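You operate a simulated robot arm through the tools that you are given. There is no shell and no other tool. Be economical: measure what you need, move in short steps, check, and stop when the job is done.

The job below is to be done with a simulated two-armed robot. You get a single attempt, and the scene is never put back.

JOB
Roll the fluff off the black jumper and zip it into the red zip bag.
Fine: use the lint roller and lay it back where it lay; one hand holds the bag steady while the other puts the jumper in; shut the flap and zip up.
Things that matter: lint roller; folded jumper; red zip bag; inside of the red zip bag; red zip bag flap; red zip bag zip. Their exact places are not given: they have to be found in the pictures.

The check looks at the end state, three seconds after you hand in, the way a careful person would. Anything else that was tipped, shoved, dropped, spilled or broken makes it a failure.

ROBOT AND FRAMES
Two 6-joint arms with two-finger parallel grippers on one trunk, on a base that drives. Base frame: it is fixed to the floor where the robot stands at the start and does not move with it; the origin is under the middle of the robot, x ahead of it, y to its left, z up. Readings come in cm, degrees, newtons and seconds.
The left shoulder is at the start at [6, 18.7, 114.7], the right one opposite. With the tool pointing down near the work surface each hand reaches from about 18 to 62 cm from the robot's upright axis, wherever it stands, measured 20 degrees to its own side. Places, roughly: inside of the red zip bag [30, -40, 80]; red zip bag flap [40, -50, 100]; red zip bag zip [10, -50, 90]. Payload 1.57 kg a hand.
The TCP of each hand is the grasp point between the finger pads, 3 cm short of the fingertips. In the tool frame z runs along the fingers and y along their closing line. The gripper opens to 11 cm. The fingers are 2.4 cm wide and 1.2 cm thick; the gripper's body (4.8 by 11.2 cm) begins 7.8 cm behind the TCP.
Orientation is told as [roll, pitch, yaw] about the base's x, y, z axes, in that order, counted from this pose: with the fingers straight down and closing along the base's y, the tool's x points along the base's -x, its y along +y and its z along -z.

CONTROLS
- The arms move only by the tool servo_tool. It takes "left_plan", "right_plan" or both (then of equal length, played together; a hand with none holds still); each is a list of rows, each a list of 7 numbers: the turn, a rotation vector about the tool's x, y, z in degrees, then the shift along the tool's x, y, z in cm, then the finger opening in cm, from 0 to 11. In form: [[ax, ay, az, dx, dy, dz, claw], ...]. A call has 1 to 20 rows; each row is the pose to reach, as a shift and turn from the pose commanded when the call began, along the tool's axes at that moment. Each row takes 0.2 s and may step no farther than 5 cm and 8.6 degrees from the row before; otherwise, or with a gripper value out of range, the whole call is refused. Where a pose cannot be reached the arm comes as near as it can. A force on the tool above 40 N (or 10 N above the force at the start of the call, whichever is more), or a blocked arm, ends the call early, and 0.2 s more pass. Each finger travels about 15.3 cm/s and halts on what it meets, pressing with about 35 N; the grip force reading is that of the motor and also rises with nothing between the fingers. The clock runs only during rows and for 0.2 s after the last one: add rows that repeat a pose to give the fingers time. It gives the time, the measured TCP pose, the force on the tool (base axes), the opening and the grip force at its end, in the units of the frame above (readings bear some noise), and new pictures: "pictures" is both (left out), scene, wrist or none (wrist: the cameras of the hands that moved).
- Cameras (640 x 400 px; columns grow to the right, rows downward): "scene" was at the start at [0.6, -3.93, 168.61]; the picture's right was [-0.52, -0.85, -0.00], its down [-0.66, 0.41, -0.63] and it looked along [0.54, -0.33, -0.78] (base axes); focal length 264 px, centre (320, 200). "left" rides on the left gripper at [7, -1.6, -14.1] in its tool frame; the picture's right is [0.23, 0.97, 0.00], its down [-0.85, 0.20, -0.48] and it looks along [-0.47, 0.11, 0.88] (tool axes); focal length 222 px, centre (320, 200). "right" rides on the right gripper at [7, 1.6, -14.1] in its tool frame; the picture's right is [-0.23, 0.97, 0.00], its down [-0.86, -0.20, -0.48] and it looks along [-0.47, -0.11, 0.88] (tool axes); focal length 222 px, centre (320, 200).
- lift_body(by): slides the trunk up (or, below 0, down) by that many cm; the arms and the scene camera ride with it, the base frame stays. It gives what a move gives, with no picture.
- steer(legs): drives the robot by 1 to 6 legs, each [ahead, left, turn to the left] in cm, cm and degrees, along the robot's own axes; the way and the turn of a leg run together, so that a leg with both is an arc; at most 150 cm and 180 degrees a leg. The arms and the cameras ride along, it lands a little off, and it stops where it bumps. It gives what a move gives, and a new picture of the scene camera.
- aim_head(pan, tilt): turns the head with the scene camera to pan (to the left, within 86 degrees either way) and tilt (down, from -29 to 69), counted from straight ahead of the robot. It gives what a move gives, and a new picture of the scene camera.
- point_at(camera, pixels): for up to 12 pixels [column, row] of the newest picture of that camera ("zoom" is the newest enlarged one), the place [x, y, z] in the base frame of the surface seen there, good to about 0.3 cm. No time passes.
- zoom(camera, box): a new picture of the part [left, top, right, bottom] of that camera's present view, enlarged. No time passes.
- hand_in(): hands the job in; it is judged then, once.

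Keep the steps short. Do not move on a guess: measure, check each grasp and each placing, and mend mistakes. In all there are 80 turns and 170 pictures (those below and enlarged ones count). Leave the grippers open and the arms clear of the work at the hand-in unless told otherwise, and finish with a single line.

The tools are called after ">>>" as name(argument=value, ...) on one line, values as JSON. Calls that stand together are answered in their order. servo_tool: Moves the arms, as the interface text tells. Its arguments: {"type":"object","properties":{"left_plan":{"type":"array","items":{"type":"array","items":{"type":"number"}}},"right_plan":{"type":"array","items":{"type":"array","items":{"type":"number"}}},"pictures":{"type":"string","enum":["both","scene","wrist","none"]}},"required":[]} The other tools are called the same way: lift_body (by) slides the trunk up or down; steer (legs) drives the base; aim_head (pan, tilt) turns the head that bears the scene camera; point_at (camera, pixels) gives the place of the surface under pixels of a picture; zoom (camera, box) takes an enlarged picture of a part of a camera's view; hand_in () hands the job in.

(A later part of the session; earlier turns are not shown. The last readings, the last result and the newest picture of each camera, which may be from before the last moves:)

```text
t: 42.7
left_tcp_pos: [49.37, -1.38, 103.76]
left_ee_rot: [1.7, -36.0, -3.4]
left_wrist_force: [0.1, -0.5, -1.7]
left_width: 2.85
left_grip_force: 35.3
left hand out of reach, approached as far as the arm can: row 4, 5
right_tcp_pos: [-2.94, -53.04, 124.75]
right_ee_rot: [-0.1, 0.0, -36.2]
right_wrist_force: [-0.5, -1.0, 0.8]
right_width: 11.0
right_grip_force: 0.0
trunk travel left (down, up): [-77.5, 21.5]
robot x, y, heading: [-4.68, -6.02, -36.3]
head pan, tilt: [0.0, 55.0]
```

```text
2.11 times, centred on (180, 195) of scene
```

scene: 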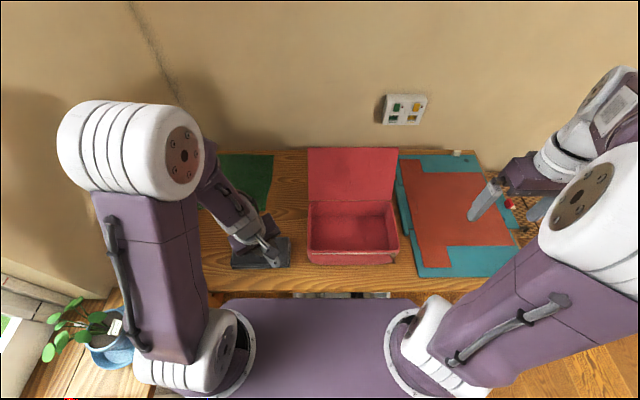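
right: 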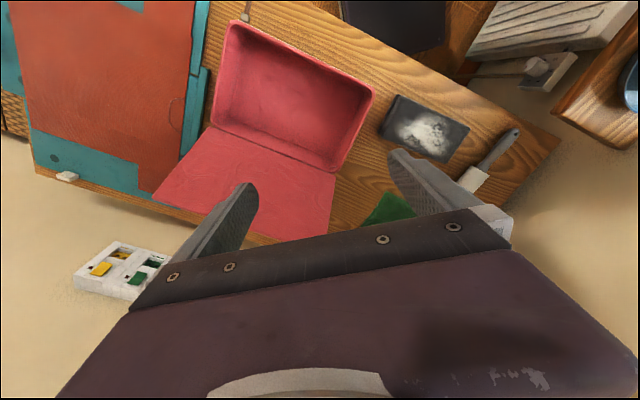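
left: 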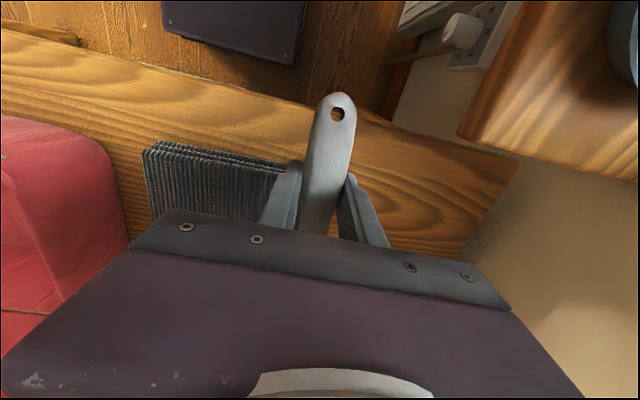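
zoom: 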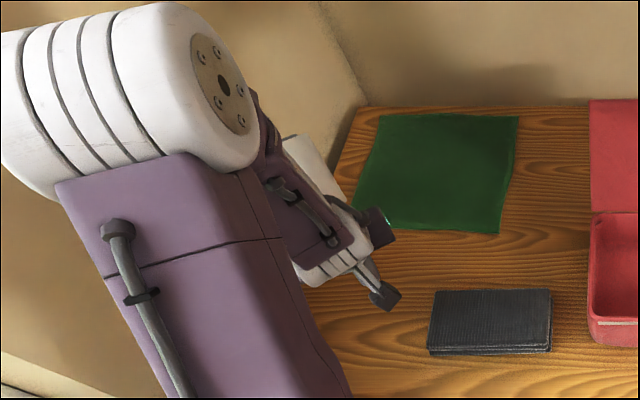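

It crossed (fingers now 36° forward). Now I swing the tool round the forearm axis via the left and back to near level, with the wrist centre still fixed.

>>> servo_tool(left_plan=[[-3.6, 0.5, 0, 0.2, 1.2, 0, 1], [-7, 1.9, 0, 0.6, 2.3, -0.15, 1], [-9.9, 4.1, 0, 1.4, 3.3, -0.3, 1], [-12.1, 7, 0, 2.3, 4, -0.55, 1], [-13.5, 10.4, 0, 3.4, 4.4, -0.8, 1], [-14, 14, 0, 4.6, 4.6, -1.1, 1], [-13.5, 17.6, 0, 5.7, 4.4, -1.4, 1], [-12.1, 21, 0, 6.8, 4, -1.7, 1], [-9.9, 23.9, 0, 7.7, 3.3, -2, 1], [-7, 26.1, 0, 8.4, 2.3, -2.1, 1], [-3.6, 27.5, 0, 8.8, 1.2, -2.2, 1], [0, 28, 0, 8.9, 0, -2.2, 1], [0, 32, 0, 10, 0, -3, 1], [0, 36, 0, 11.2, 0, -3.6, 1], [0, 36, 0, 11.2, 0, -3.6, 1]], pictures="none")

>>> zoom(camera="scene", box=[50, 100, 310, 290])

```text
t: 45.9
left_tcp_pos: [38.08, -0.89, 100.1]
left_ee_rot: [1.0, -0.2, -2.3]
left_wrist_force: [-0.2, -0.1, -1.1]
left_width: 2.83
left_grip_force: 35.0
right_tcp_pos: [-2.83, -53.06, 124.69]
right_ee_rot: [0.0, 0.0, -36.2]
right_wrist_force: [-0.3, 0.1, 0.1]
right_width: 11.01
right_grip_force: 0.1
trunk travel left (down, up): [-77.5, 21.5]
robot x, y, heading: [-4.59, -6.34, -36.2]
head pan, tilt: [0.0, 55.0]
```

```text
2.11 times, centred on (180, 195) of scene
```

zoom: 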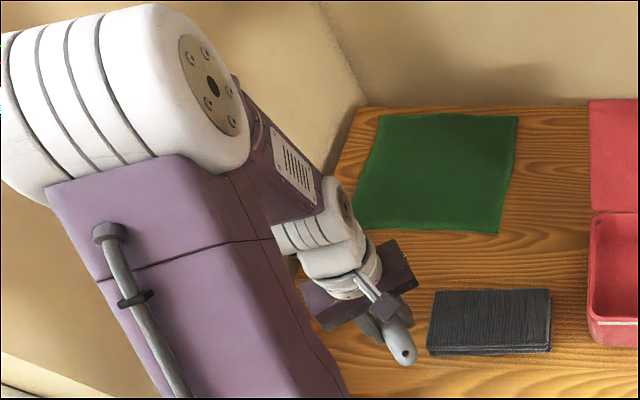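

Unflipped: the vents side shows again and nothing is out of reach. I hover above the roller's old place with yaw -39.

>>> servo_tool(left_plan=[[0, 0, 7.4, -2, 1.4, 0, 1], [0, 0, 14.8, -4, 2.8, 0, 1], [0, 0, 22.2, -6, 4.2, 1, 1], [0, 0, 29.5, -8, 5.7, 2, 1], [0, 0, 36.7, -9.9, 7.1, 3.5, 1], [0, 0, 36.7, -9.9, 7.1, 5, 1], [0, 0, 36.7, -9.9, 7.1, 5, 1]], pictures="both")

>>> zoom(camera="scene", box=[150, 190, 310, 300])

```text
t: 47.5
left_tcp_pos: [48.2, 5.91, 95.14]
left_ee_rot: [1.0, 0.4, -39.1]
left_wrist_force: [-0.2, -0.3, -0.9]
left_width: 2.86
left_grip_force: 35.1
right_tcp_pos: [-2.89, -53.17, 124.72]
right_ee_rot: [0.0, 0.0, -36.1]
right_wrist_force: [0.1, -0.7, -0.4]
right_width: 11.01
right_grip_force: 0.1
trunk travel left (down, up): [-77.5, 21.5]
robot x, y, heading: [-4.64, -5.95, -36.1]
head pan, tilt: [0.0, 55.0]
```

scene: 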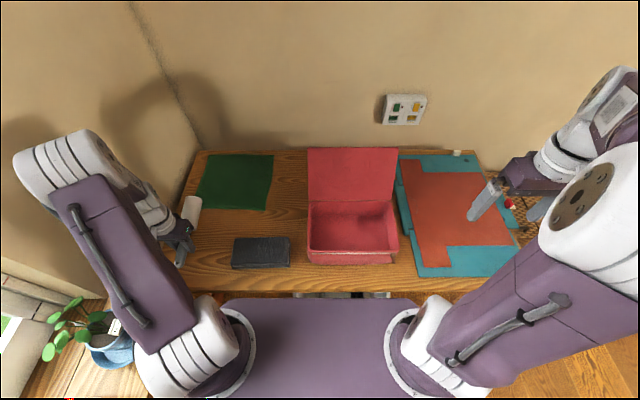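
left: 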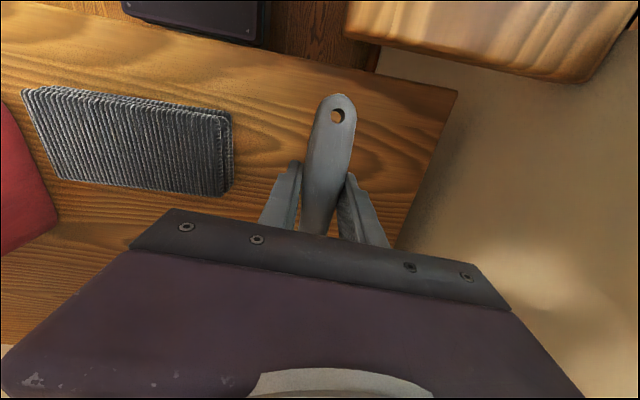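

```text
3.64 times, centred on (230, 245) of scene
```

zoom: 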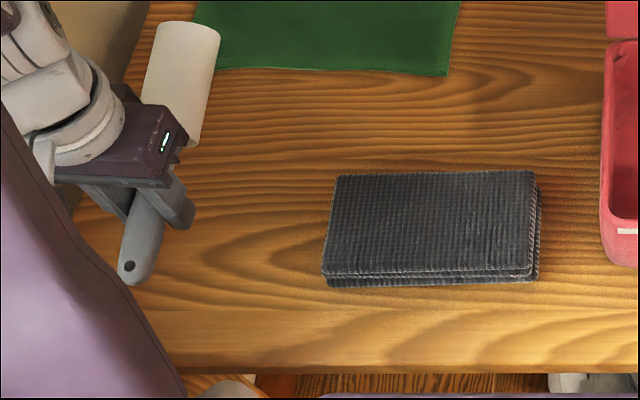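

>>> point_at(camera="zoom", pixels=[[188, 35], [182, 60], [176, 90], [140, 225], [132, 262]])

>>> point_at(camera="left", pixels=[[334, 105], [328, 140], [322, 180], [318, 220]])

```text
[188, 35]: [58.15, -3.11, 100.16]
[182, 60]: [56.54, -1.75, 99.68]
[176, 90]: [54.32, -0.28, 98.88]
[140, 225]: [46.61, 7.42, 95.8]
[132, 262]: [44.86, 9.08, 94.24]
```

```text
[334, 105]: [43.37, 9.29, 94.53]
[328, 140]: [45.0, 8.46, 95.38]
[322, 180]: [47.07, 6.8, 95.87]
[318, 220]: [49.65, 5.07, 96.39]
```

The roller is nose-up about 14° and sits 0.8 cm higher in the fingers. I lower with the tool tilted 18° so the head meets the table first.

>>> servo_tool(left_plan=[[0, 6, 0, 0, -0.2, 2, 1], [0, 12, 0, 0, -0.2, 5, 1], [0, 18, 0, 0, -0.2, 8, 1], [0, 18, 0, 0, -0.2, 10, 1], [0, 18, 0, 0, -0.2, 11, 1], [0, 18, 0, 0, -0.2, 11.4, 1], [0, 18, 0, 0, -0.2, 11.4, 1]], pictures="wrist")

>>> zoom(camera="scene", box=[150, 190, 310, 300])

```text
t: 49.1
left_tcp_pos: [48.3, 6.11, 83.91]
left_ee_rot: [1.1, 18.3, -38.8]
left_wrist_force: [0.4, 0.5, 4.1]
left_width: 2.87
left_grip_force: 35.6
right_tcp_pos: [-2.97, -53.07, 124.63]
right_ee_rot: [0.1, 0.0, -36.2]
right_wrist_force: [0.5, -0.4, 0.8]
right_width: 10.99
right_grip_force: 0.1
trunk travel left (down, up): [-77.5, 21.5]
robot x, y, heading: [-4.87, -6.42, -36.1]
head pan, tilt: [0.0, 55.0]
```

left: 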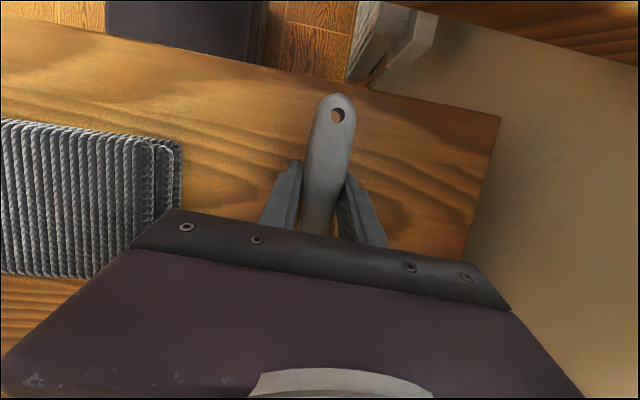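

```text
3.64 times, centred on (230, 245) of scene
```

zoom: 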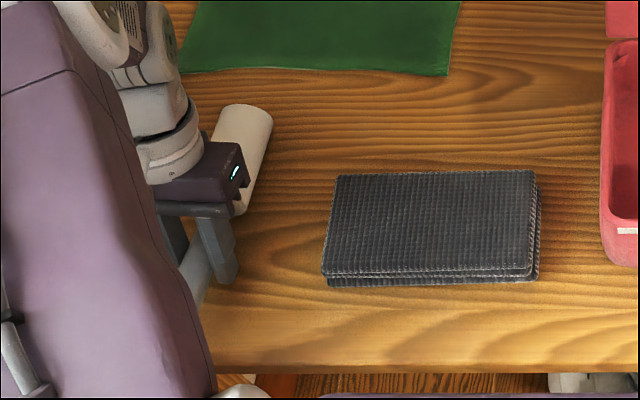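

The head touches the table (4 N). I open the fingers and back out along the tool axis.

>>> servo_tool(left_plan=[[0, 0, 0, 0, 0, 0, 3.2], [0, 0, 0, 0, 0, 0, 4], [0, 0, 0, 0, 0, 0, 6], [0, 0, 0, 0, 0, 0, 6], [0, 0, 0, 0, 0, -3, 6], [0, 0, 0, 0, 0, -7, 6], [0, -6, 0, 0, 0, -11, 6], [0, -12, 0, 0, 0, -15, 6], [0, -18, 0, 0, 0, -19, 6], [0, -18, 0, 0, 0, -19, 6]], pictures="both")

>>> zoom(camera="scene", box=[150, 190, 310, 300])

```text
t: 51.3
left_tcp_pos: [52.76, 2.05, 102.06]
left_ee_rot: [0.9, 0.4, -39.1]
left_wrist_force: [0.4, 1.3, 0.5]
left_width: 6.02
left_grip_force: 0.1
right_tcp_pos: [-2.82, -53.11, 124.67]
right_ee_rot: [-0.1, -0.1, -36.2]
right_wrist_force: [0.6, -0.2, -0.3]
right_width: 11.0
right_grip_force: 0.1
trunk travel left (down, up): [-77.5, 21.5]
robot x, y, heading: [-4.51, -6.11, -36.4]
head pan, tilt: [0.0, 55.0]
```

scene: 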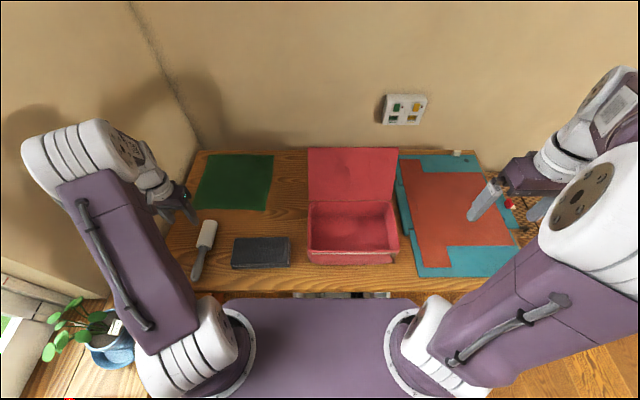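
left: 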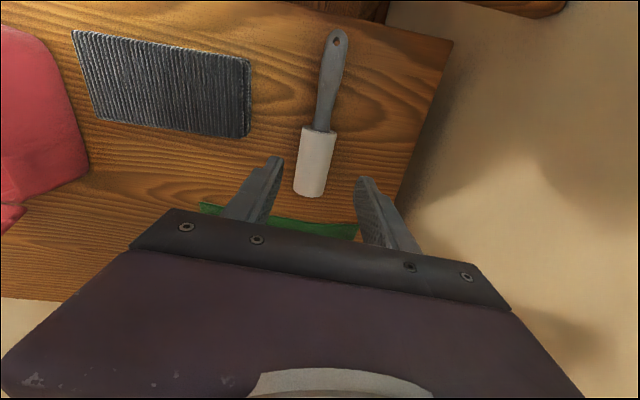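

```text
3.64 times, centred on (230, 245) of scene
```

zoom: 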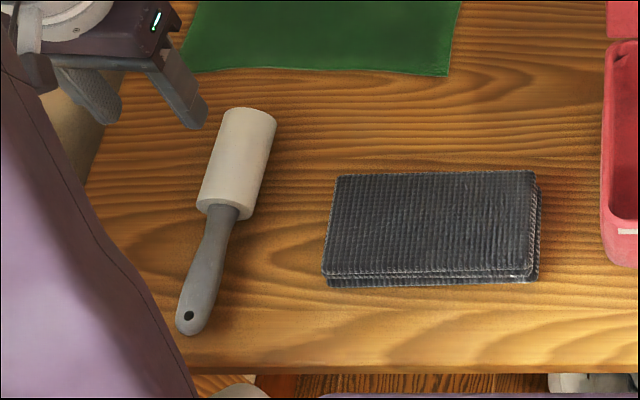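

>>> point_at(camera="left", pixels=[[337, 40], [326, 105], [317, 130], [315, 160], [310, 194], [320, 142]])

>>> point_at(camera="zoom", pixels=[[338, 178], [533, 173], [533, 267], [324, 272], [190, 316], [250, 118], [430, 220], [330, 284], [538, 278]])

```text
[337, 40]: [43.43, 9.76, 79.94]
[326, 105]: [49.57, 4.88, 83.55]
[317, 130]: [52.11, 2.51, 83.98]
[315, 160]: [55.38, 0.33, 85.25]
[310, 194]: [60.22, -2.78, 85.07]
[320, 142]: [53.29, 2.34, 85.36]
```

```text
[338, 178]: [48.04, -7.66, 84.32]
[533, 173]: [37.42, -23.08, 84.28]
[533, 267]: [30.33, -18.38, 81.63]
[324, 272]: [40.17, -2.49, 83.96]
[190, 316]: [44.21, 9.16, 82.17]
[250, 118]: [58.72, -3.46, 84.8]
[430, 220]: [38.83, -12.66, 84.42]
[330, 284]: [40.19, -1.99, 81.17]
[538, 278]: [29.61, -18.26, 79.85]
```

The roller lies back within about a cm of its old place. Next I swing the left hand over the jumper's centre [39, -12.6] with the fingers closing across its width (yaw -123.5), and look.

>>> servo_tool(left_plan=[[0, 0, 4, 0, -1.5, -1, 8], [0, 0, 11, 0.1, -3.2, -1, 10], [0, 0, 18, 0.3, -5, -1, 11], [0, 0, 25, 0.4, -6.8, -1, 11], [0, 0, 33, 0.6, -8.6, -1, 11], [0, 0, 41, 0.7, -10.4, 0, 11], [0, 0, 49, 0.9, -12.2, 0, 11], [0, 0, 57, 1.0, -14, 1, 11], [0, 0, 65, 1.2, -16, 2, 11], [0, 0, 73, 1.4, -18, 3, 11], [0, 0, 80, 1.5, -20, 4, 11], [0, 0, 84.5, 1.5, -20, 4, 11], [0, 0, 84.5, 1.5, -20, 4, 11]], pictures="both")

```text
t: 54.1
left_tcp_pos: [38.92, -12.31, 97.7]
left_ee_rot: [-0.2, 1.0, -123.7]
left_wrist_force: [0.8, 0.0, 0.5]
left_width: 10.98
left_grip_force: 0.1
right_tcp_pos: [-2.8, -53.01, 124.79]
right_ee_rot: [0.1, 0.0, -36.1]
right_wrist_force: [-0.7, 0.4, 0.3]
right_width: 11.01
right_grip_force: 0.1
trunk travel left (down, up): [-77.5, 21.5]
robot x, y, heading: [-4.79, -6.45, -36.1]
head pan, tilt: [0.0, 55.0]
```

scene: 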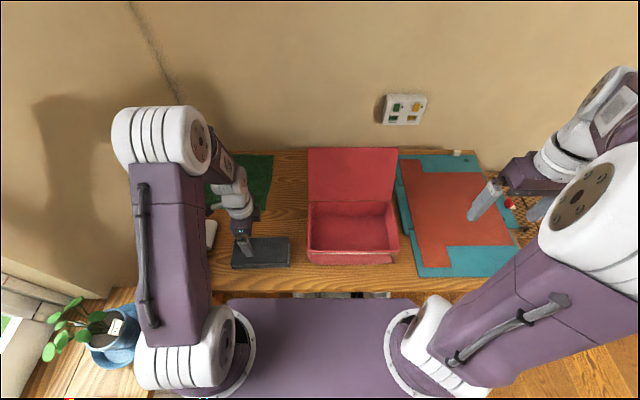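
left: 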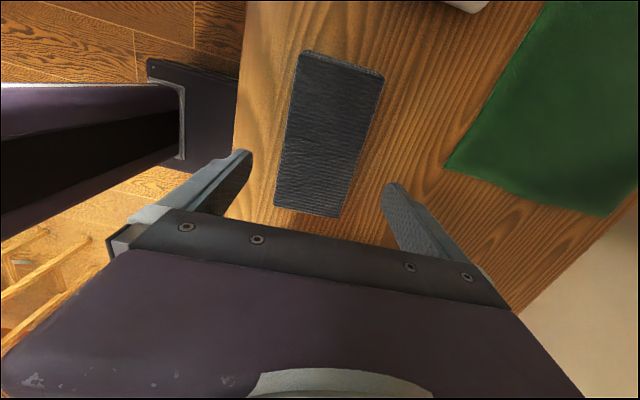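

>>> point_at(camera="left", pixels=[[304, 54], [380, 78], [335, 213], [277, 203], [287, 130], [360, 147], [325, 130], [281, 170], [350, 178]])

```text
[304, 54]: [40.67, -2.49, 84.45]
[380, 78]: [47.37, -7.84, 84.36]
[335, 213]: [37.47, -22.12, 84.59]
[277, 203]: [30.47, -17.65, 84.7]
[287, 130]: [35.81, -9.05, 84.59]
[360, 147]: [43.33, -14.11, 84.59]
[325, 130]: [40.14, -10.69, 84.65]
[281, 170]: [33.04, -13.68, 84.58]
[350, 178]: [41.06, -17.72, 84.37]
```

Centred within 0.2 cm and the jumper is 9.0 cm wide. I descend to z≈83.5 with the fingers at 11, then close.

>>> servo_tool(left_plan=[[0, 0, 0, 0, 0.2, 4, 11], [0, 0, 0, 0, 0.2, 8, 11], [0, 0, 0, 0, 0.2, 11, 11], [0, 0, 0, 0, 0.2, 13, 11], [0, 0, 0, 0, 0.2, 14.2, 11], [0, 0, 0, 0, 0.2, 14.2, 11], [0, 0, 0, 0, 0.2, 14.2, 9], [0, 0, 0, 0, 0.2, 14.2, 7.5], [0, 0, 0, 0, 0.2, 14.2, 7.5], [0, 0, 0, 0, 0.2, 14.2, 7.5]], pictures="wrist")

```text
t: 56.3
left_tcp_pos: [39.21, -12.33, 83.23]
left_ee_rot: [-0.3, 1.0, -123.5]
left_wrist_force: [-0.1, 0.5, 0.0]
left_width: 10.05
left_grip_force: 34.7
right_tcp_pos: [-2.81, -53.05, 124.8]
right_ee_rot: [0.0, 0.1, -36.2]
right_wrist_force: [-0.3, 1.1, -0.2]
right_width: 11.01
right_grip_force: 0.0
trunk travel left (down, up): [-77.5, 21.5]
robot x, y, heading: [-5.01, -6.08, -36.4]
head pan, tilt: [0.0, 55.0]
```

left: 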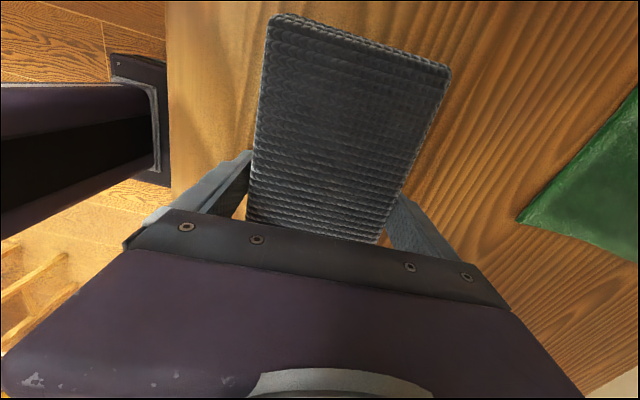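

Gripped at 10.05 cm and 35 N. I lift the jumper, and at the same time bring the right hand above the bag's right wall.

>>> servo_tool(left_plan=[[0, 0, 0, 0, 0, -1, 7.5], [0, 0, 0, 0, 0, -3, 7.5], [0, 0, 0, 0, 0, -6, 7.5], [0, 0, 0, 0, 0, -9, 7.5], [0, 0, 0, 0, 0, -12, 7.5], [0, 0, 0, 0, 0, -15, 7.5], [0, 0, 0, 0, 0, -17, 7.5], [0, 0, 0, 0, 0, -17, 7.5]], right_plan=[[0, 0, 0, -2.4, 1.7, 1, 10], [0, 0, 0, -4.8, 3.4, 3, 8], [0, 0, 0, -7.2, 5, 6, 6], [0, 0, 0, -9.6, 6.8, 9, 6], [0, 0, 0, -12, 8.4, 12, 6], [0, 0, 0, -14.4, 10, 15, 6], [0, 0, 0, -16.9, 11.8, 18, 6], [0, 0, 0, -16.9, 11.8, 18, 6]], pictures="both")

```text
t: 58.1
left_tcp_pos: [39.33, -12.83, 100.29]
left_ee_rot: [-0.3, 1.0, -123.6]
left_wrist_force: [0.4, -0.4, -3.3]
left_width: 9.99
left_grip_force: 35.1
right_tcp_pos: [18.09, -53.68, 106.67]
right_ee_rot: [0.0, 0.0, -36.2]
right_wrist_force: [-0.2, 0.7, -0.1]
right_width: 6.01
right_grip_force: 0.2
trunk travel left (down, up): [-77.5, 21.5]
robot x, y, heading: [-4.8, -6.34, -35.9]
head pan, tilt: [0.0, 55.0]
```

scene: 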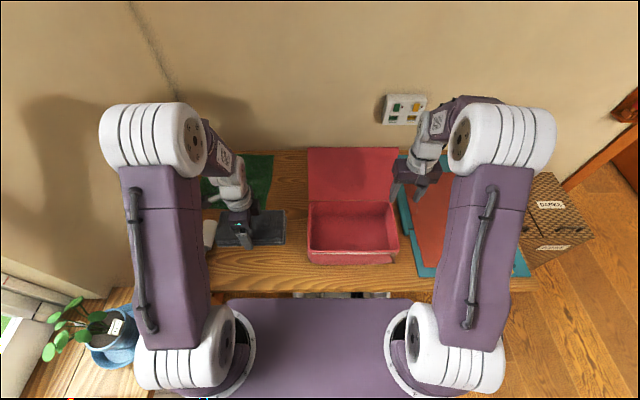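
right: 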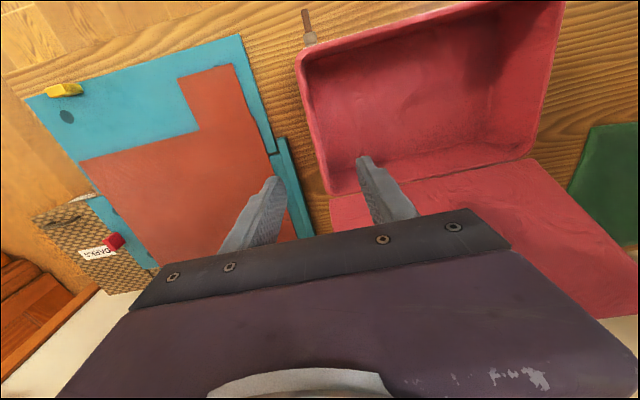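
left: 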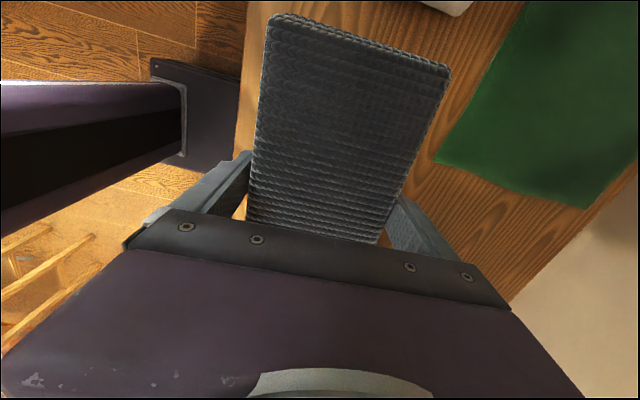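

The jumper is lifted with it. I measure the right wall's rim and the folder beside it.

>>> point_at(camera="right", pixels=[[302, 70], [310, 110], [318, 150], [312, 150], [326, 150], [335, 150], [285, 160], [275, 150], [300, 150], [330, 188], [525, 155], [560, 5]])

```text
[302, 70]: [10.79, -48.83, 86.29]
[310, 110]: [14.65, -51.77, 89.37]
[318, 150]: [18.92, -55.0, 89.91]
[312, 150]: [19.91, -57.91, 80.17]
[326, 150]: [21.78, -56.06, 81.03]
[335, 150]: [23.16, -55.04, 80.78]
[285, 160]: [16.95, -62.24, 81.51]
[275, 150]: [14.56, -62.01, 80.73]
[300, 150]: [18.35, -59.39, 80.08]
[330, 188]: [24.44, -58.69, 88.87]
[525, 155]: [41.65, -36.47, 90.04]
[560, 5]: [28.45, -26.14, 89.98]
```

The rim is at T≈0.55 cm to the right of the TCP. I shift, lower the right hand astride the wall, and close on it.

>>> servo_tool(right_plan=[[0, 0, 0, 0, -0.6, 4, 6], [0, 0, 0, 0, -0.6, 8, 6], [0, 0, 0, 0, -0.6, 12, 6], [0, 0, 0, 0, -0.6, 15, 6], [0, 0, 0, 0, -0.6, 17.5, 6], [0, 0, 0, 0, -0.6, 18, 6], [0, 0, 0, 0, -0.6, 18, 3], [0, 0, 0, 0, -0.6, 18, 1], [0, 0, 0, 0, -0.6, 18, 0.5], [0, 0, 0, 0, -0.6, 18, 0.5]], pictures="both")

```text
t: 60.3
left_tcp_pos: [39.39, -12.78, 100.12]
left_ee_rot: [-0.3, 1.0, -123.6]
left_wrist_force: [-0.3, -0.4, -3.9]
left_width: 10.0
left_grip_force: 34.9
right_tcp_pos: [17.38, -54.21, 88.69]
right_ee_rot: [-0.1, 0.0, -36.1]
right_wrist_force: [1.6, 1.1, -0.2]
right_width: 0.7
right_grip_force: 26.9
trunk travel left (down, up): [-77.5, 21.5]
robot x, y, heading: [-4.32, -6.31, -36.1]
head pan, tilt: [0.0, 55.0]
```

scene: 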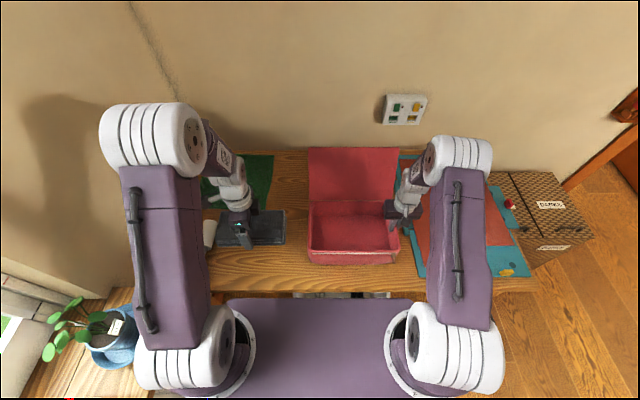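
right: 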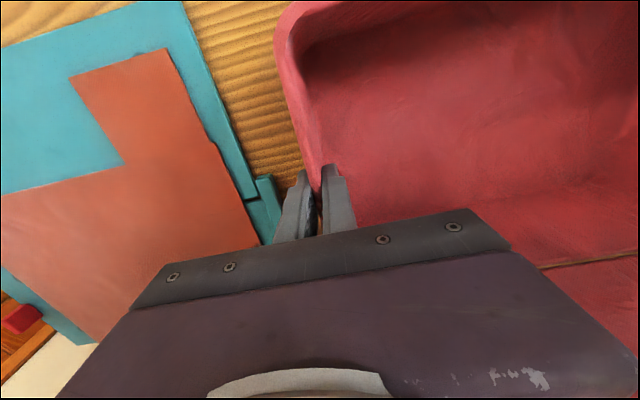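

The bag is held (0.7 cm, 27 N). I carry the jumper across at z=100 to above the bag's middle, about [26.1, -41.4].

>>> servo_tool(left_plan=[[0, 0, 0, -3, 0.5, 0, 7.5], [0, 0, 0.5, -6.5, 1, 0, 7.5], [0, 0, 1, -10, 1.5, 0, 7.5], [0, 0, 1.5, -13.5, 2, 0, 7.5], [0, 0, 2.2, -17, 2.5, 0, 7.5], [0, 0, 2.2, -20.5, 3, 0, 7.5], [0, 0, 2.2, -24, 3.6, 0, 7.5], [0, 0, 2.2, -27.5, 4.2, 0, 7.5], [0, 0, 2.2, -31.2, 4.7, 0, 7.5], [0, 0, 2.2, -31.2, 4.7, 0, 7.5]], pictures="both")

>>> zoom(camera="scene", box=[270, 140, 450, 290])

```text
t: 62.7
left_tcp_pos: [25.65, -40.83, 99.61]
left_ee_rot: [-0.8, 1.7, -125.9]
left_wrist_force: [2.0, 2.8, -0.6]
left_width: 9.98
left_grip_force: 34.8
right_tcp_pos: [17.47, -54.47, 88.61]
right_ee_rot: [0.0, -0.1, -36.3]
right_wrist_force: [0.4, -2.1, -0.2]
right_width: 0.69
right_grip_force: 26.7
trunk travel left (down, up): [-77.5, 21.5]
robot x, y, heading: [-4.87, -5.78, -36.4]
head pan, tilt: [0.0, 55.0]
stopped in row 10 (right hand): the force on the tool passed its limit (the readings are from after the stop); the commanded pose is now the measured one
```

scene: 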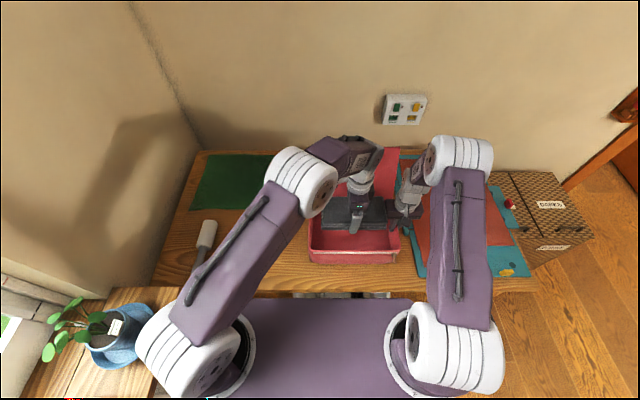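
left: 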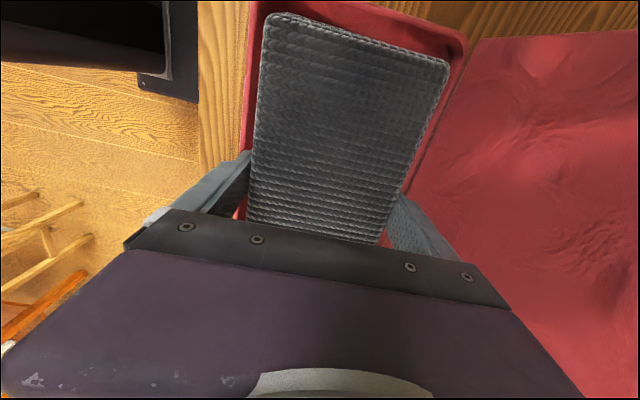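

```text
2.67 times, centred on (360, 215) of scene
```

zoom: 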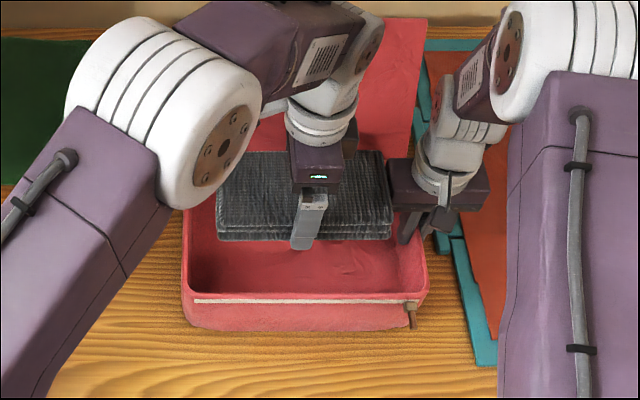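

The jumper's right end just touched the right gripper body. I measure both ends of the jumper and the bag walls.

>>> point_at(camera="zoom", pixels=[[222, 190], [219, 225], [387, 190], [390, 225], [392, 200], [184, 290], [186, 220], [425, 285], [300, 294], [415, 240], [340, 160], [245, 232]])

>>> point_at(camera="left", pixels=[[270, 18], [445, 65], [250, 15], [462, 50], [250, 210], [375, 240]])

```text
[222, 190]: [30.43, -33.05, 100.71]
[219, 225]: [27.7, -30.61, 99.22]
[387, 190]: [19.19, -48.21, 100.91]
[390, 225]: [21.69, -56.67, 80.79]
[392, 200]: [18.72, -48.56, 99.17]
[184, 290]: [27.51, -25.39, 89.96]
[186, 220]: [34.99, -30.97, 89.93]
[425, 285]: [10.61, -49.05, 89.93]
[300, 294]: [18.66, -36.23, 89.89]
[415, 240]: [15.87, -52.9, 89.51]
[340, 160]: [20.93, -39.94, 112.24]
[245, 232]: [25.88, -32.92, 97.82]
```

```text
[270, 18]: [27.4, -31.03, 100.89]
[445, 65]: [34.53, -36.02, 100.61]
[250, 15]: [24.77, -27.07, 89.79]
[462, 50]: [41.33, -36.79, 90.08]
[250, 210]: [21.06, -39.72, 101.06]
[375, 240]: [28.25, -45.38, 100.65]
```

The jumper spans T -8.7 to -27.8, and the bag interior runs -5.3 to -32.5. I shift 1.6 cm to the left, away from the right gripper, then lower it in.

>>> servo_tool(left_plan=[[0, 0, 0, 1, 0.3, 0, 7.5], [0, 0, 0, 1.7, 0.5, 0, 7.5], [0, 0, 0, 1.7, 0.5, 0, 7.5], [0, 0, 0, 1.7, 0.5, 3, 7.5], [0, 0, 0, 1.7, 0.5, 6, 7.5], [0, 0, 0, 1.7, 0.5, 8, 7.5]], pictures="wrist")

>>> zoom(camera="scene", box=[270, 140, 450, 290])

```text
t: 64.1
left_tcp_pos: [26.92, -39.48, 91.63]
left_ee_rot: [-0.7, 1.5, -125.8]
left_wrist_force: [-0.1, -0.5, -2.3]
left_width: 10.0
left_grip_force: 35.1
right_tcp_pos: [17.36, -54.46, 88.6]
right_ee_rot: [-0.1, -0.2, -36.3]
right_wrist_force: [0.7, 0.7, 0.4]
right_width: 0.68
right_grip_force: 26.3
trunk travel left (down, up): [-77.5, 21.5]
robot x, y, heading: [-4.61, -6.35, -36.3]
head pan, tilt: [0.0, 55.0]
```

left: 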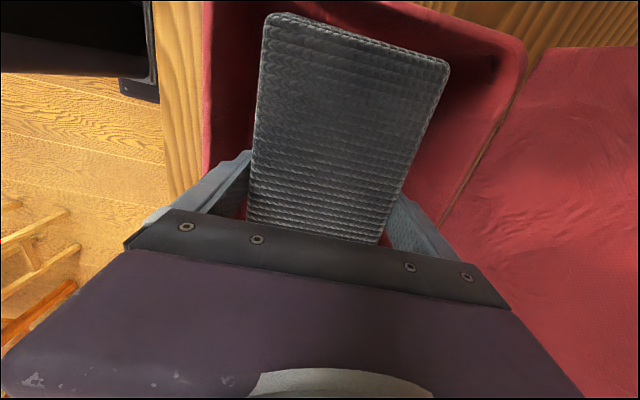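

```text
2.67 times, centred on (360, 215) of scene
```

zoom: 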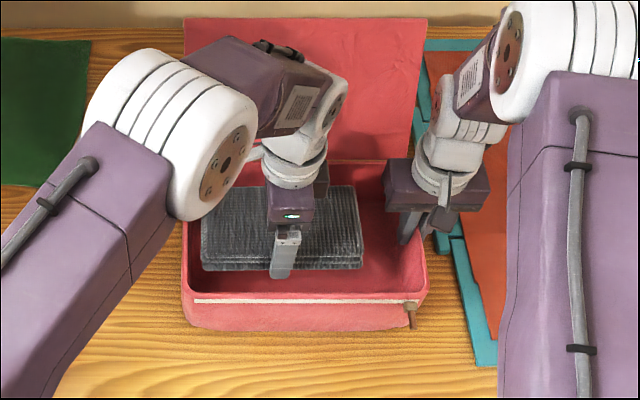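

It is fitting well. I go down to the floor of the bag, then open the fingers and rise.

>>> servo_tool(left_plan=[[0, 0, 0, 0, 0, 3, 7.5], [0, 0, 0, 0, 0, 5.5, 7.5], [0, 0, 0, 0, 0, 6.8, 7.5], [0, 0, 0, 0, 0, 7.2, 7.5], [0, 0, 0, 0, 0, 7.2, 9], [0, 0, 0, 0, 0, 7.2, 11], [0, 0, 0, 0, 0, 7.2, 11], [0, 0, 0, 0, 0, 7.2, 11]], pictures="wrist")

```text
t: 65.9
left_tcp_pos: [27.17, -39.45, 84.41]
left_ee_rot: [-0.7, 1.7, -125.8]
left_wrist_force: [-0.2, -0.8, -0.7]
left_width: 11.02
left_grip_force: 0.1
right_tcp_pos: [17.29, -54.4, 88.56]
right_ee_rot: [-0.1, -0.3, -36.3]
right_wrist_force: [-0.3, -0.4, 0.3]
right_width: 0.72
right_grip_force: 26.8
trunk travel left (down, up): [-77.5, 21.5]
robot x, y, heading: [-4.53, -6.18, -36.3]
head pan, tilt: [0.0, 55.0]
```

left: 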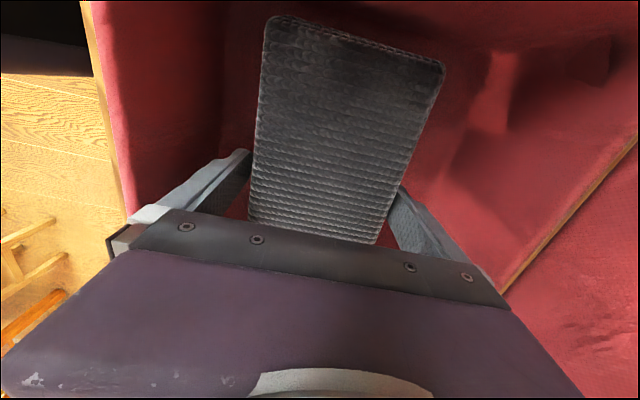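

Released. I raise the left hand straight up 25 cm and look.

>>> servo_tool(left_plan=[[0, 0, 0, 0, 0, -2, 11], [0, 0, 0, 0, 0, -5, 11], [0, 0, 0, 0, 0, -9, 11], [0, 0, 0, 0, 0, -13, 11], [0, 0, 0, 0, 0, -17, 11], [0, 0, 0, 3, 0, -20, 11], [0, 0, 0, 7, 0, -22, 11], [0, 0, 0, 11, 0, -24, 11], [0, 0, 0, 15, 0, -25, 11], [0, 0, 0, 19, 0, -25, 11], [0, 0, 0, 19, 0, -25, 11]], pictures="both")

>>> zoom(camera="scene", box=[270, 140, 450, 290])

```text
t: 68.3
left_tcp_pos: [38.14, -24.6, 109.72]
left_ee_rot: [-0.6, 1.5, -125.8]
left_wrist_force: [0.5, -0.5, -0.7]
left_width: 10.99
left_grip_force: 0.0
right_tcp_pos: [17.36, -54.47, 88.7]
right_ee_rot: [0.0, -0.2, -36.3]
right_wrist_force: [-0.3, -0.1, -0.6]
right_width: 0.69
right_grip_force: 27.0
trunk travel left (down, up): [-77.5, 21.5]
robot x, y, heading: [-4.74, -5.98, -36.2]
head pan, tilt: [0.0, 55.0]
```

scene: 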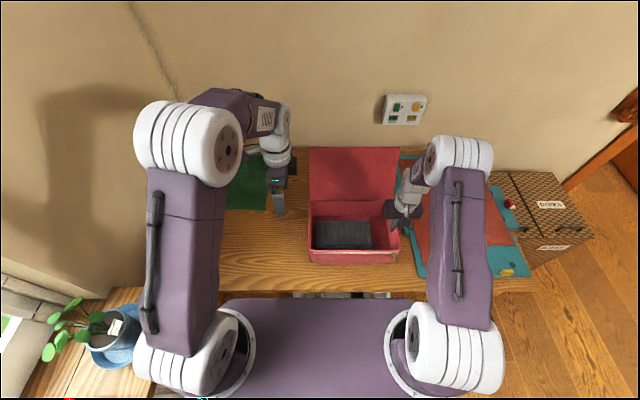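
left: 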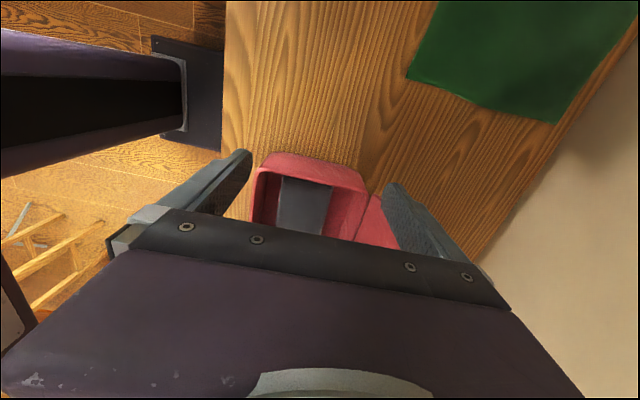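

```text
2.67 times, centred on (360, 215) of scene
```

zoom: 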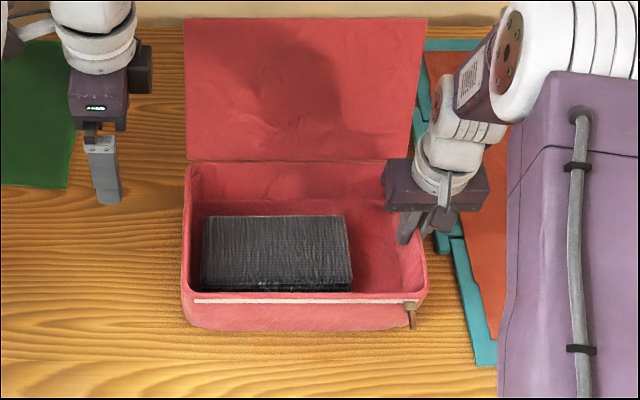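

The jumper lies flat inside the bag. For the flap, I bring the left hand back to yaw -36, raised and closed, in front of the flap, while the right hand keeps holding the bag. I also measure the flap edge and the wall.

>>> servo_tool(left_plan=[[0, 0, -7.5, 0, 0, -1.5, 8], [0, 0, -15, 0, 0, -3, 5], [0, 0, -22.5, -1, 0, -4.5, 2], [0, 0, -30, -2, 0, -6, 0.5], [0, 0, -37.5, -3.5, 0, -7.5, 0.5], [0, 0, -45, -5, 0, -9, 0.5], [0, 0, -52.5, -7, 0, -10, 0.5], [0, 0, -60, -9, 0, -11, 0.5], [0, 0, -67.5, -11, 0, -12, 0.5], [0, 0, -75, -13, 0, -12, 0.5], [0, 0, -82.5, -14, 0, -12, 0.5], [0, 0, -89.7, -15, 0, -12, 0.5], [0, 0, -89.7, -15, 0, -12, 0.5]], pictures="both")

>>> point_at(camera="scene", pixels=[[312, 150], [335, 150], [390, 148], [400, 125], [300, 130], [300, 145], [350, 135], [420, 145]])

```text
t: 71.1
left_tcp_pos: [29.29, -37.08, 121.71]
left_ee_rot: [1.5, 0.7, -36.1]
left_wrist_force: [-0.3, -1.0, -0.8]
left_width: 0.51
left_grip_force: 0.1
right_tcp_pos: [17.42, -54.44, 88.75]
right_ee_rot: [0.0, -0.2, -36.3]
right_wrist_force: [0.8, -0.7, 0.8]
right_width: 0.72
right_grip_force: 26.6
trunk travel left (down, up): [-77.5, 21.5]
robot x, y, heading: [-4.73, -6.44, -36.2]
head pan, tilt: [0.0, 55.0]
```

scene: 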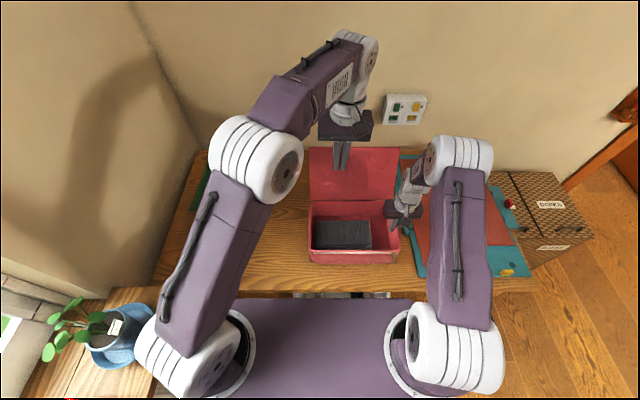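
left: 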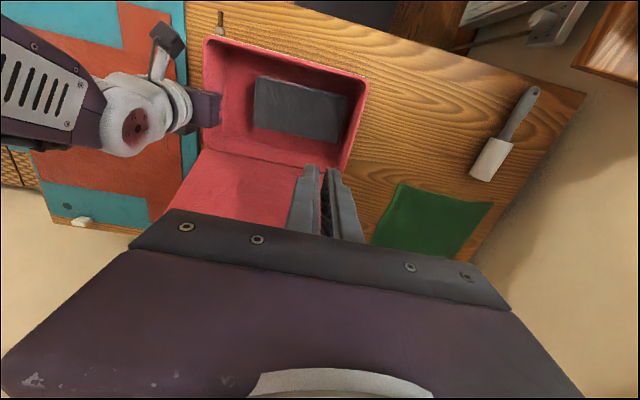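

```text
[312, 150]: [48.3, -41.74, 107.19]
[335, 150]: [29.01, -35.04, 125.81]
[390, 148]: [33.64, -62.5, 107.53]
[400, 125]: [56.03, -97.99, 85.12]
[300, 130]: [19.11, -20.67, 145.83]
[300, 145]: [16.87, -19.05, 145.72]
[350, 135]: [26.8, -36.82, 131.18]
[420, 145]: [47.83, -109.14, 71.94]
```

The flap's edge is at S≈63.6, z≈107.5, and the wall is far off (S≈103). I tilt the closed left fingers 40° forward, pass over the edge and dip down behind it.

>>> servo_tool(left_plan=[[0, -7, 0, -4, 0, 0, 0.5], [0, -14, 0, -8, 0, 0, 0.5], [0, -21, 0, -12, 0, 0, 0.5], [0, -28, 0, -16, 0, 0, 0.5], [0, -34, 0, -20, 0, 2, 0.5], [0, -40, 0, -23.5, 0, 5, 0.5], [0, -40, 0, -23.8, 0, 9, 0.5], [0, -40, 0, -23.8, 0, 13.2, 0.5], [0, -40, 0, -23.8, 0, 13.2, 0.5]], pictures="both")

>>> zoom(camera="scene", box=[290, 100, 430, 210])

```text
t: 73.1
left_tcp_pos: [48.01, -50.87, 108.05]
left_ee_rot: [1.9, -39.3, -37.4]
left_wrist_force: [0.3, -0.8, -0.2]
left_width: 0.5
left_grip_force: 0.1
right_tcp_pos: [17.45, -54.52, 88.66]
right_ee_rot: [-0.1, -0.2, -36.2]
right_wrist_force: [-0.8, -2.5, 0.6]
right_width: 0.69
right_grip_force: 26.5
trunk travel left (down, up): [-77.5, 21.5]
robot x, y, heading: [-4.92, -6.11, -36.1]
head pan, tilt: [0.0, 55.0]
```

scene: 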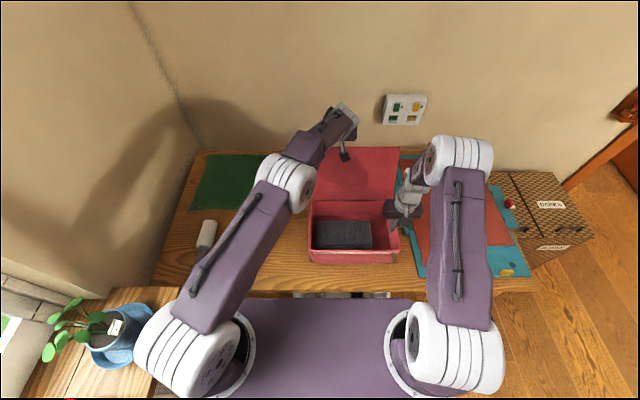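
left: 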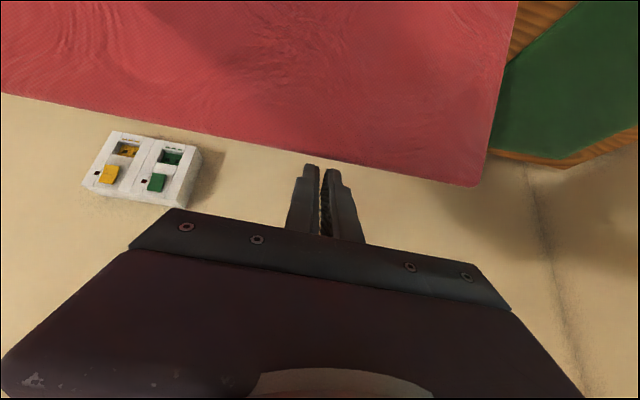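

```text
3.64 times, centred on (360, 155) of scene
```

zoom: 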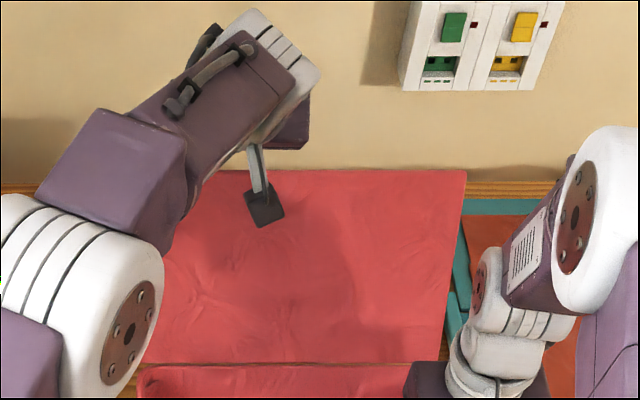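

The fingers are behind the flap's edge. I pull toward the robot until the flap is about upright.

>>> servo_tool(left_plan=[[0, 0, 0, 1.6, 0, -1.4, 0.5], [0, 0, 0, 3.1, 0, -2.8, 0.5], [0, 0, 0, 4.6, 0, -4.4, 0.5], [0, 0, 0, 6.2, 0, -6.2, 0.5], [0, 0, 0, 7.8, 0, -8.3, 0.5], [0, 0, 0, 7.8, 0, -8.3, 0.5]], pictures="wrist")

>>> zoom(camera="scene", box=[270, 120, 450, 290])

```text
t: 74.0
left_tcp_pos: [43.16, -47.18, 109.41]
left_ee_rot: [1.4, -40.4, -37.1]
left_wrist_force: [0.2, -0.2, 2.0]
left_width: 0.5
left_grip_force: 0.1
right_tcp_pos: [17.29, -54.34, 88.63]
right_ee_rot: [0.0, -0.1, -36.4]
right_wrist_force: [-3.5, 0.9, 4.8]
right_width: 0.71
right_grip_force: 26.3
trunk travel left (down, up): [-77.5, 21.5]
robot x, y, heading: [-4.41, -6.34, -36.6]
head pan, tilt: [0.0, 55.0]
stopped in row 4 (left hand): the force on the tool passed its limit (the readings are from after the stop); the commanded pose is now the measured one
```

left: 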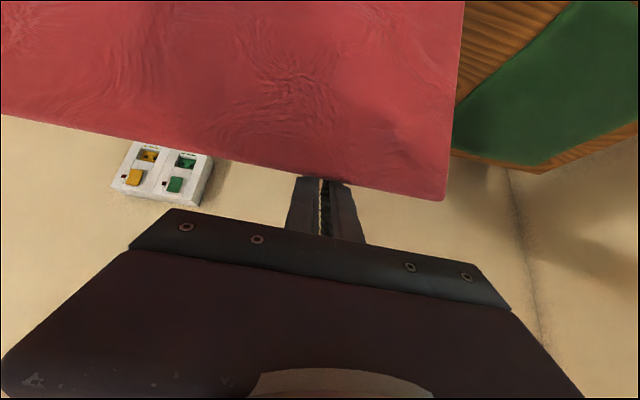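

```text
2.35 times, centred on (360, 205) of scene
```

zoom: 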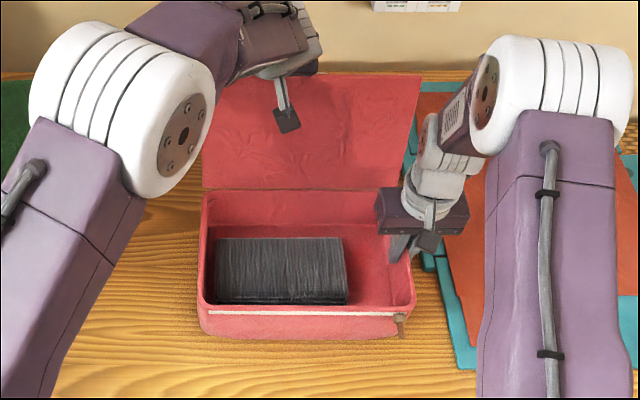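

The call stopped on force. I check where the flap's edge and the bag are now.

>>> point_at(camera="zoom", pixels=[[230, 80], [350, 77], [418, 80], [206, 185], [392, 187], [206, 195], [205, 308], [395, 312], [412, 305], [300, 130], [300, 165], [285, 118]])

>>> point_at(camera="left", pixels=[[440, 198], [340, 182], [260, 165], [100, 130]])

```text
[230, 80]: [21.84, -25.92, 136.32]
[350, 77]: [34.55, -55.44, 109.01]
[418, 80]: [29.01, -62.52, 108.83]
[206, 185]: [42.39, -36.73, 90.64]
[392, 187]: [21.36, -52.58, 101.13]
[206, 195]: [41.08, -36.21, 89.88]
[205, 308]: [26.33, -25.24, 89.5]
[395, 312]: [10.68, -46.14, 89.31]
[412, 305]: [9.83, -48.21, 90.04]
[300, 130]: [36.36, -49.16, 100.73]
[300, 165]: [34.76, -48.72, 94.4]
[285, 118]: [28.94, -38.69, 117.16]
```

```text
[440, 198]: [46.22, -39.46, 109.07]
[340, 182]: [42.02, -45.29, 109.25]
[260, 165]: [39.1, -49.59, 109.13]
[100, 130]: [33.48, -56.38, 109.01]
```

The flap has moved to about 74° and the bag hasn't shifted. The flap's hinge just resists fast motion, so I continue slowly, about 0.7 cm per row.

>>> servo_tool(left_plan=[[0, 0, 0, 0.3, 0, -0.3, 0.5], [0, 0, 0, 0.8, 0, -0.8, 0.5], [0, 0, 0, 1.3, 0, -1.3, 0.5], [0, 0, 0, 1.8, 0, -1.8, 0.5], [0, 0, 0, 2.3, 0, -2.3, 0.5], [0, 0, 0, 2.8, 0, -2.8, 0.5], [0, 0, 0, 3.4, 0, -3.3, 0.5], [0, 0, 0, 3.9, 0, -3.8, 0.5], [0, 0, 0, 4.5, 0, -4.2, 0.5], [0, 0, 0, 5, 0, -4.6, 0.5], [0, 0, 0, 5.6, 0, -5, 0.5], [0, 0, 0, 6.2, 0, -5.4, 0.5], [0, 0, 0, 6.2, 0, -5.4, 0.5]], pictures="wrist")

>>> zoom(camera="scene", box=[270, 120, 450, 290])

```text
t: 75.3
left_tcp_pos: [40.43, -45.32, 110.12]
left_ee_rot: [1.0, -40.8, -37.0]
left_wrist_force: [0.0, -0.5, 5.3]
left_width: 0.42
left_grip_force: 0.0
right_tcp_pos: [17.17, -54.38, 88.62]
right_ee_rot: [-0.1, -0.1, -36.5]
right_wrist_force: [-2.3, -0.8, 9.0]
right_width: 0.7
right_grip_force: 26.6
trunk travel left (down, up): [-77.5, 21.5]
robot x, y, heading: [-4.83, -6.4, -36.3]
head pan, tilt: [0.0, 55.0]
stopped in row 6 (left hand): the force on the tool passed its limit (the readings are from after the stop); the commanded pose is now the measured one
```

left: 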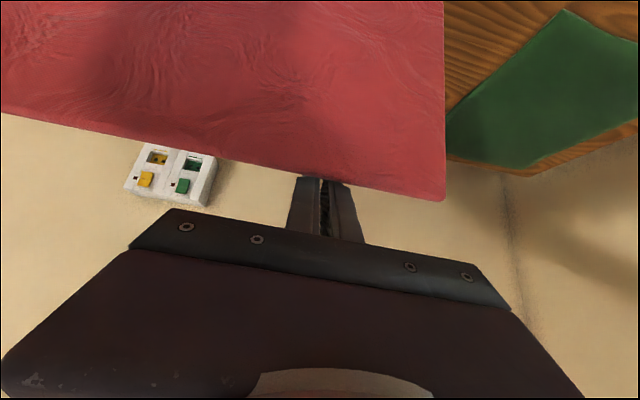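

```text
2.35 times, centred on (360, 205) of scene
```

zoom: 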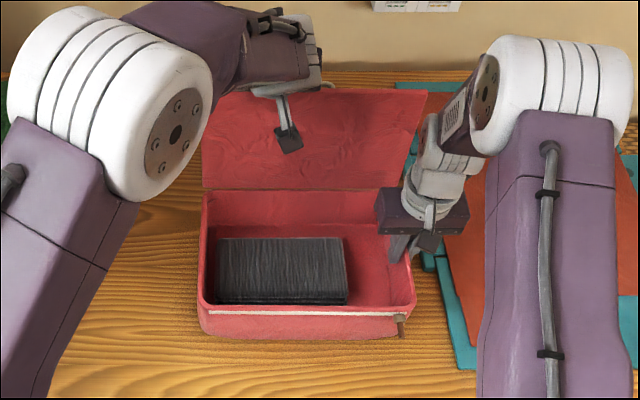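

>>> point_at(camera="left", pixels=[[435, 198], [345, 180], [290, 172], [100, 135]])

>>> point_at(camera="zoom", pixels=[[350, 92], [420, 95], [210, 185], [300, 185], [300, 150], [206, 195], [395, 312]])

```text
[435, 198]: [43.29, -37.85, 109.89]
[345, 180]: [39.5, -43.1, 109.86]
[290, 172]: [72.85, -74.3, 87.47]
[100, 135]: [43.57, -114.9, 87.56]
```

```text
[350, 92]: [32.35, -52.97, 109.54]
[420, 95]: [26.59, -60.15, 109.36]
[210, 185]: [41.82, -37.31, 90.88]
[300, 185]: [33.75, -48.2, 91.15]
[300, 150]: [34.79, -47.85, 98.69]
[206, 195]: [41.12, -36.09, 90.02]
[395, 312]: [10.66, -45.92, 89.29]
```

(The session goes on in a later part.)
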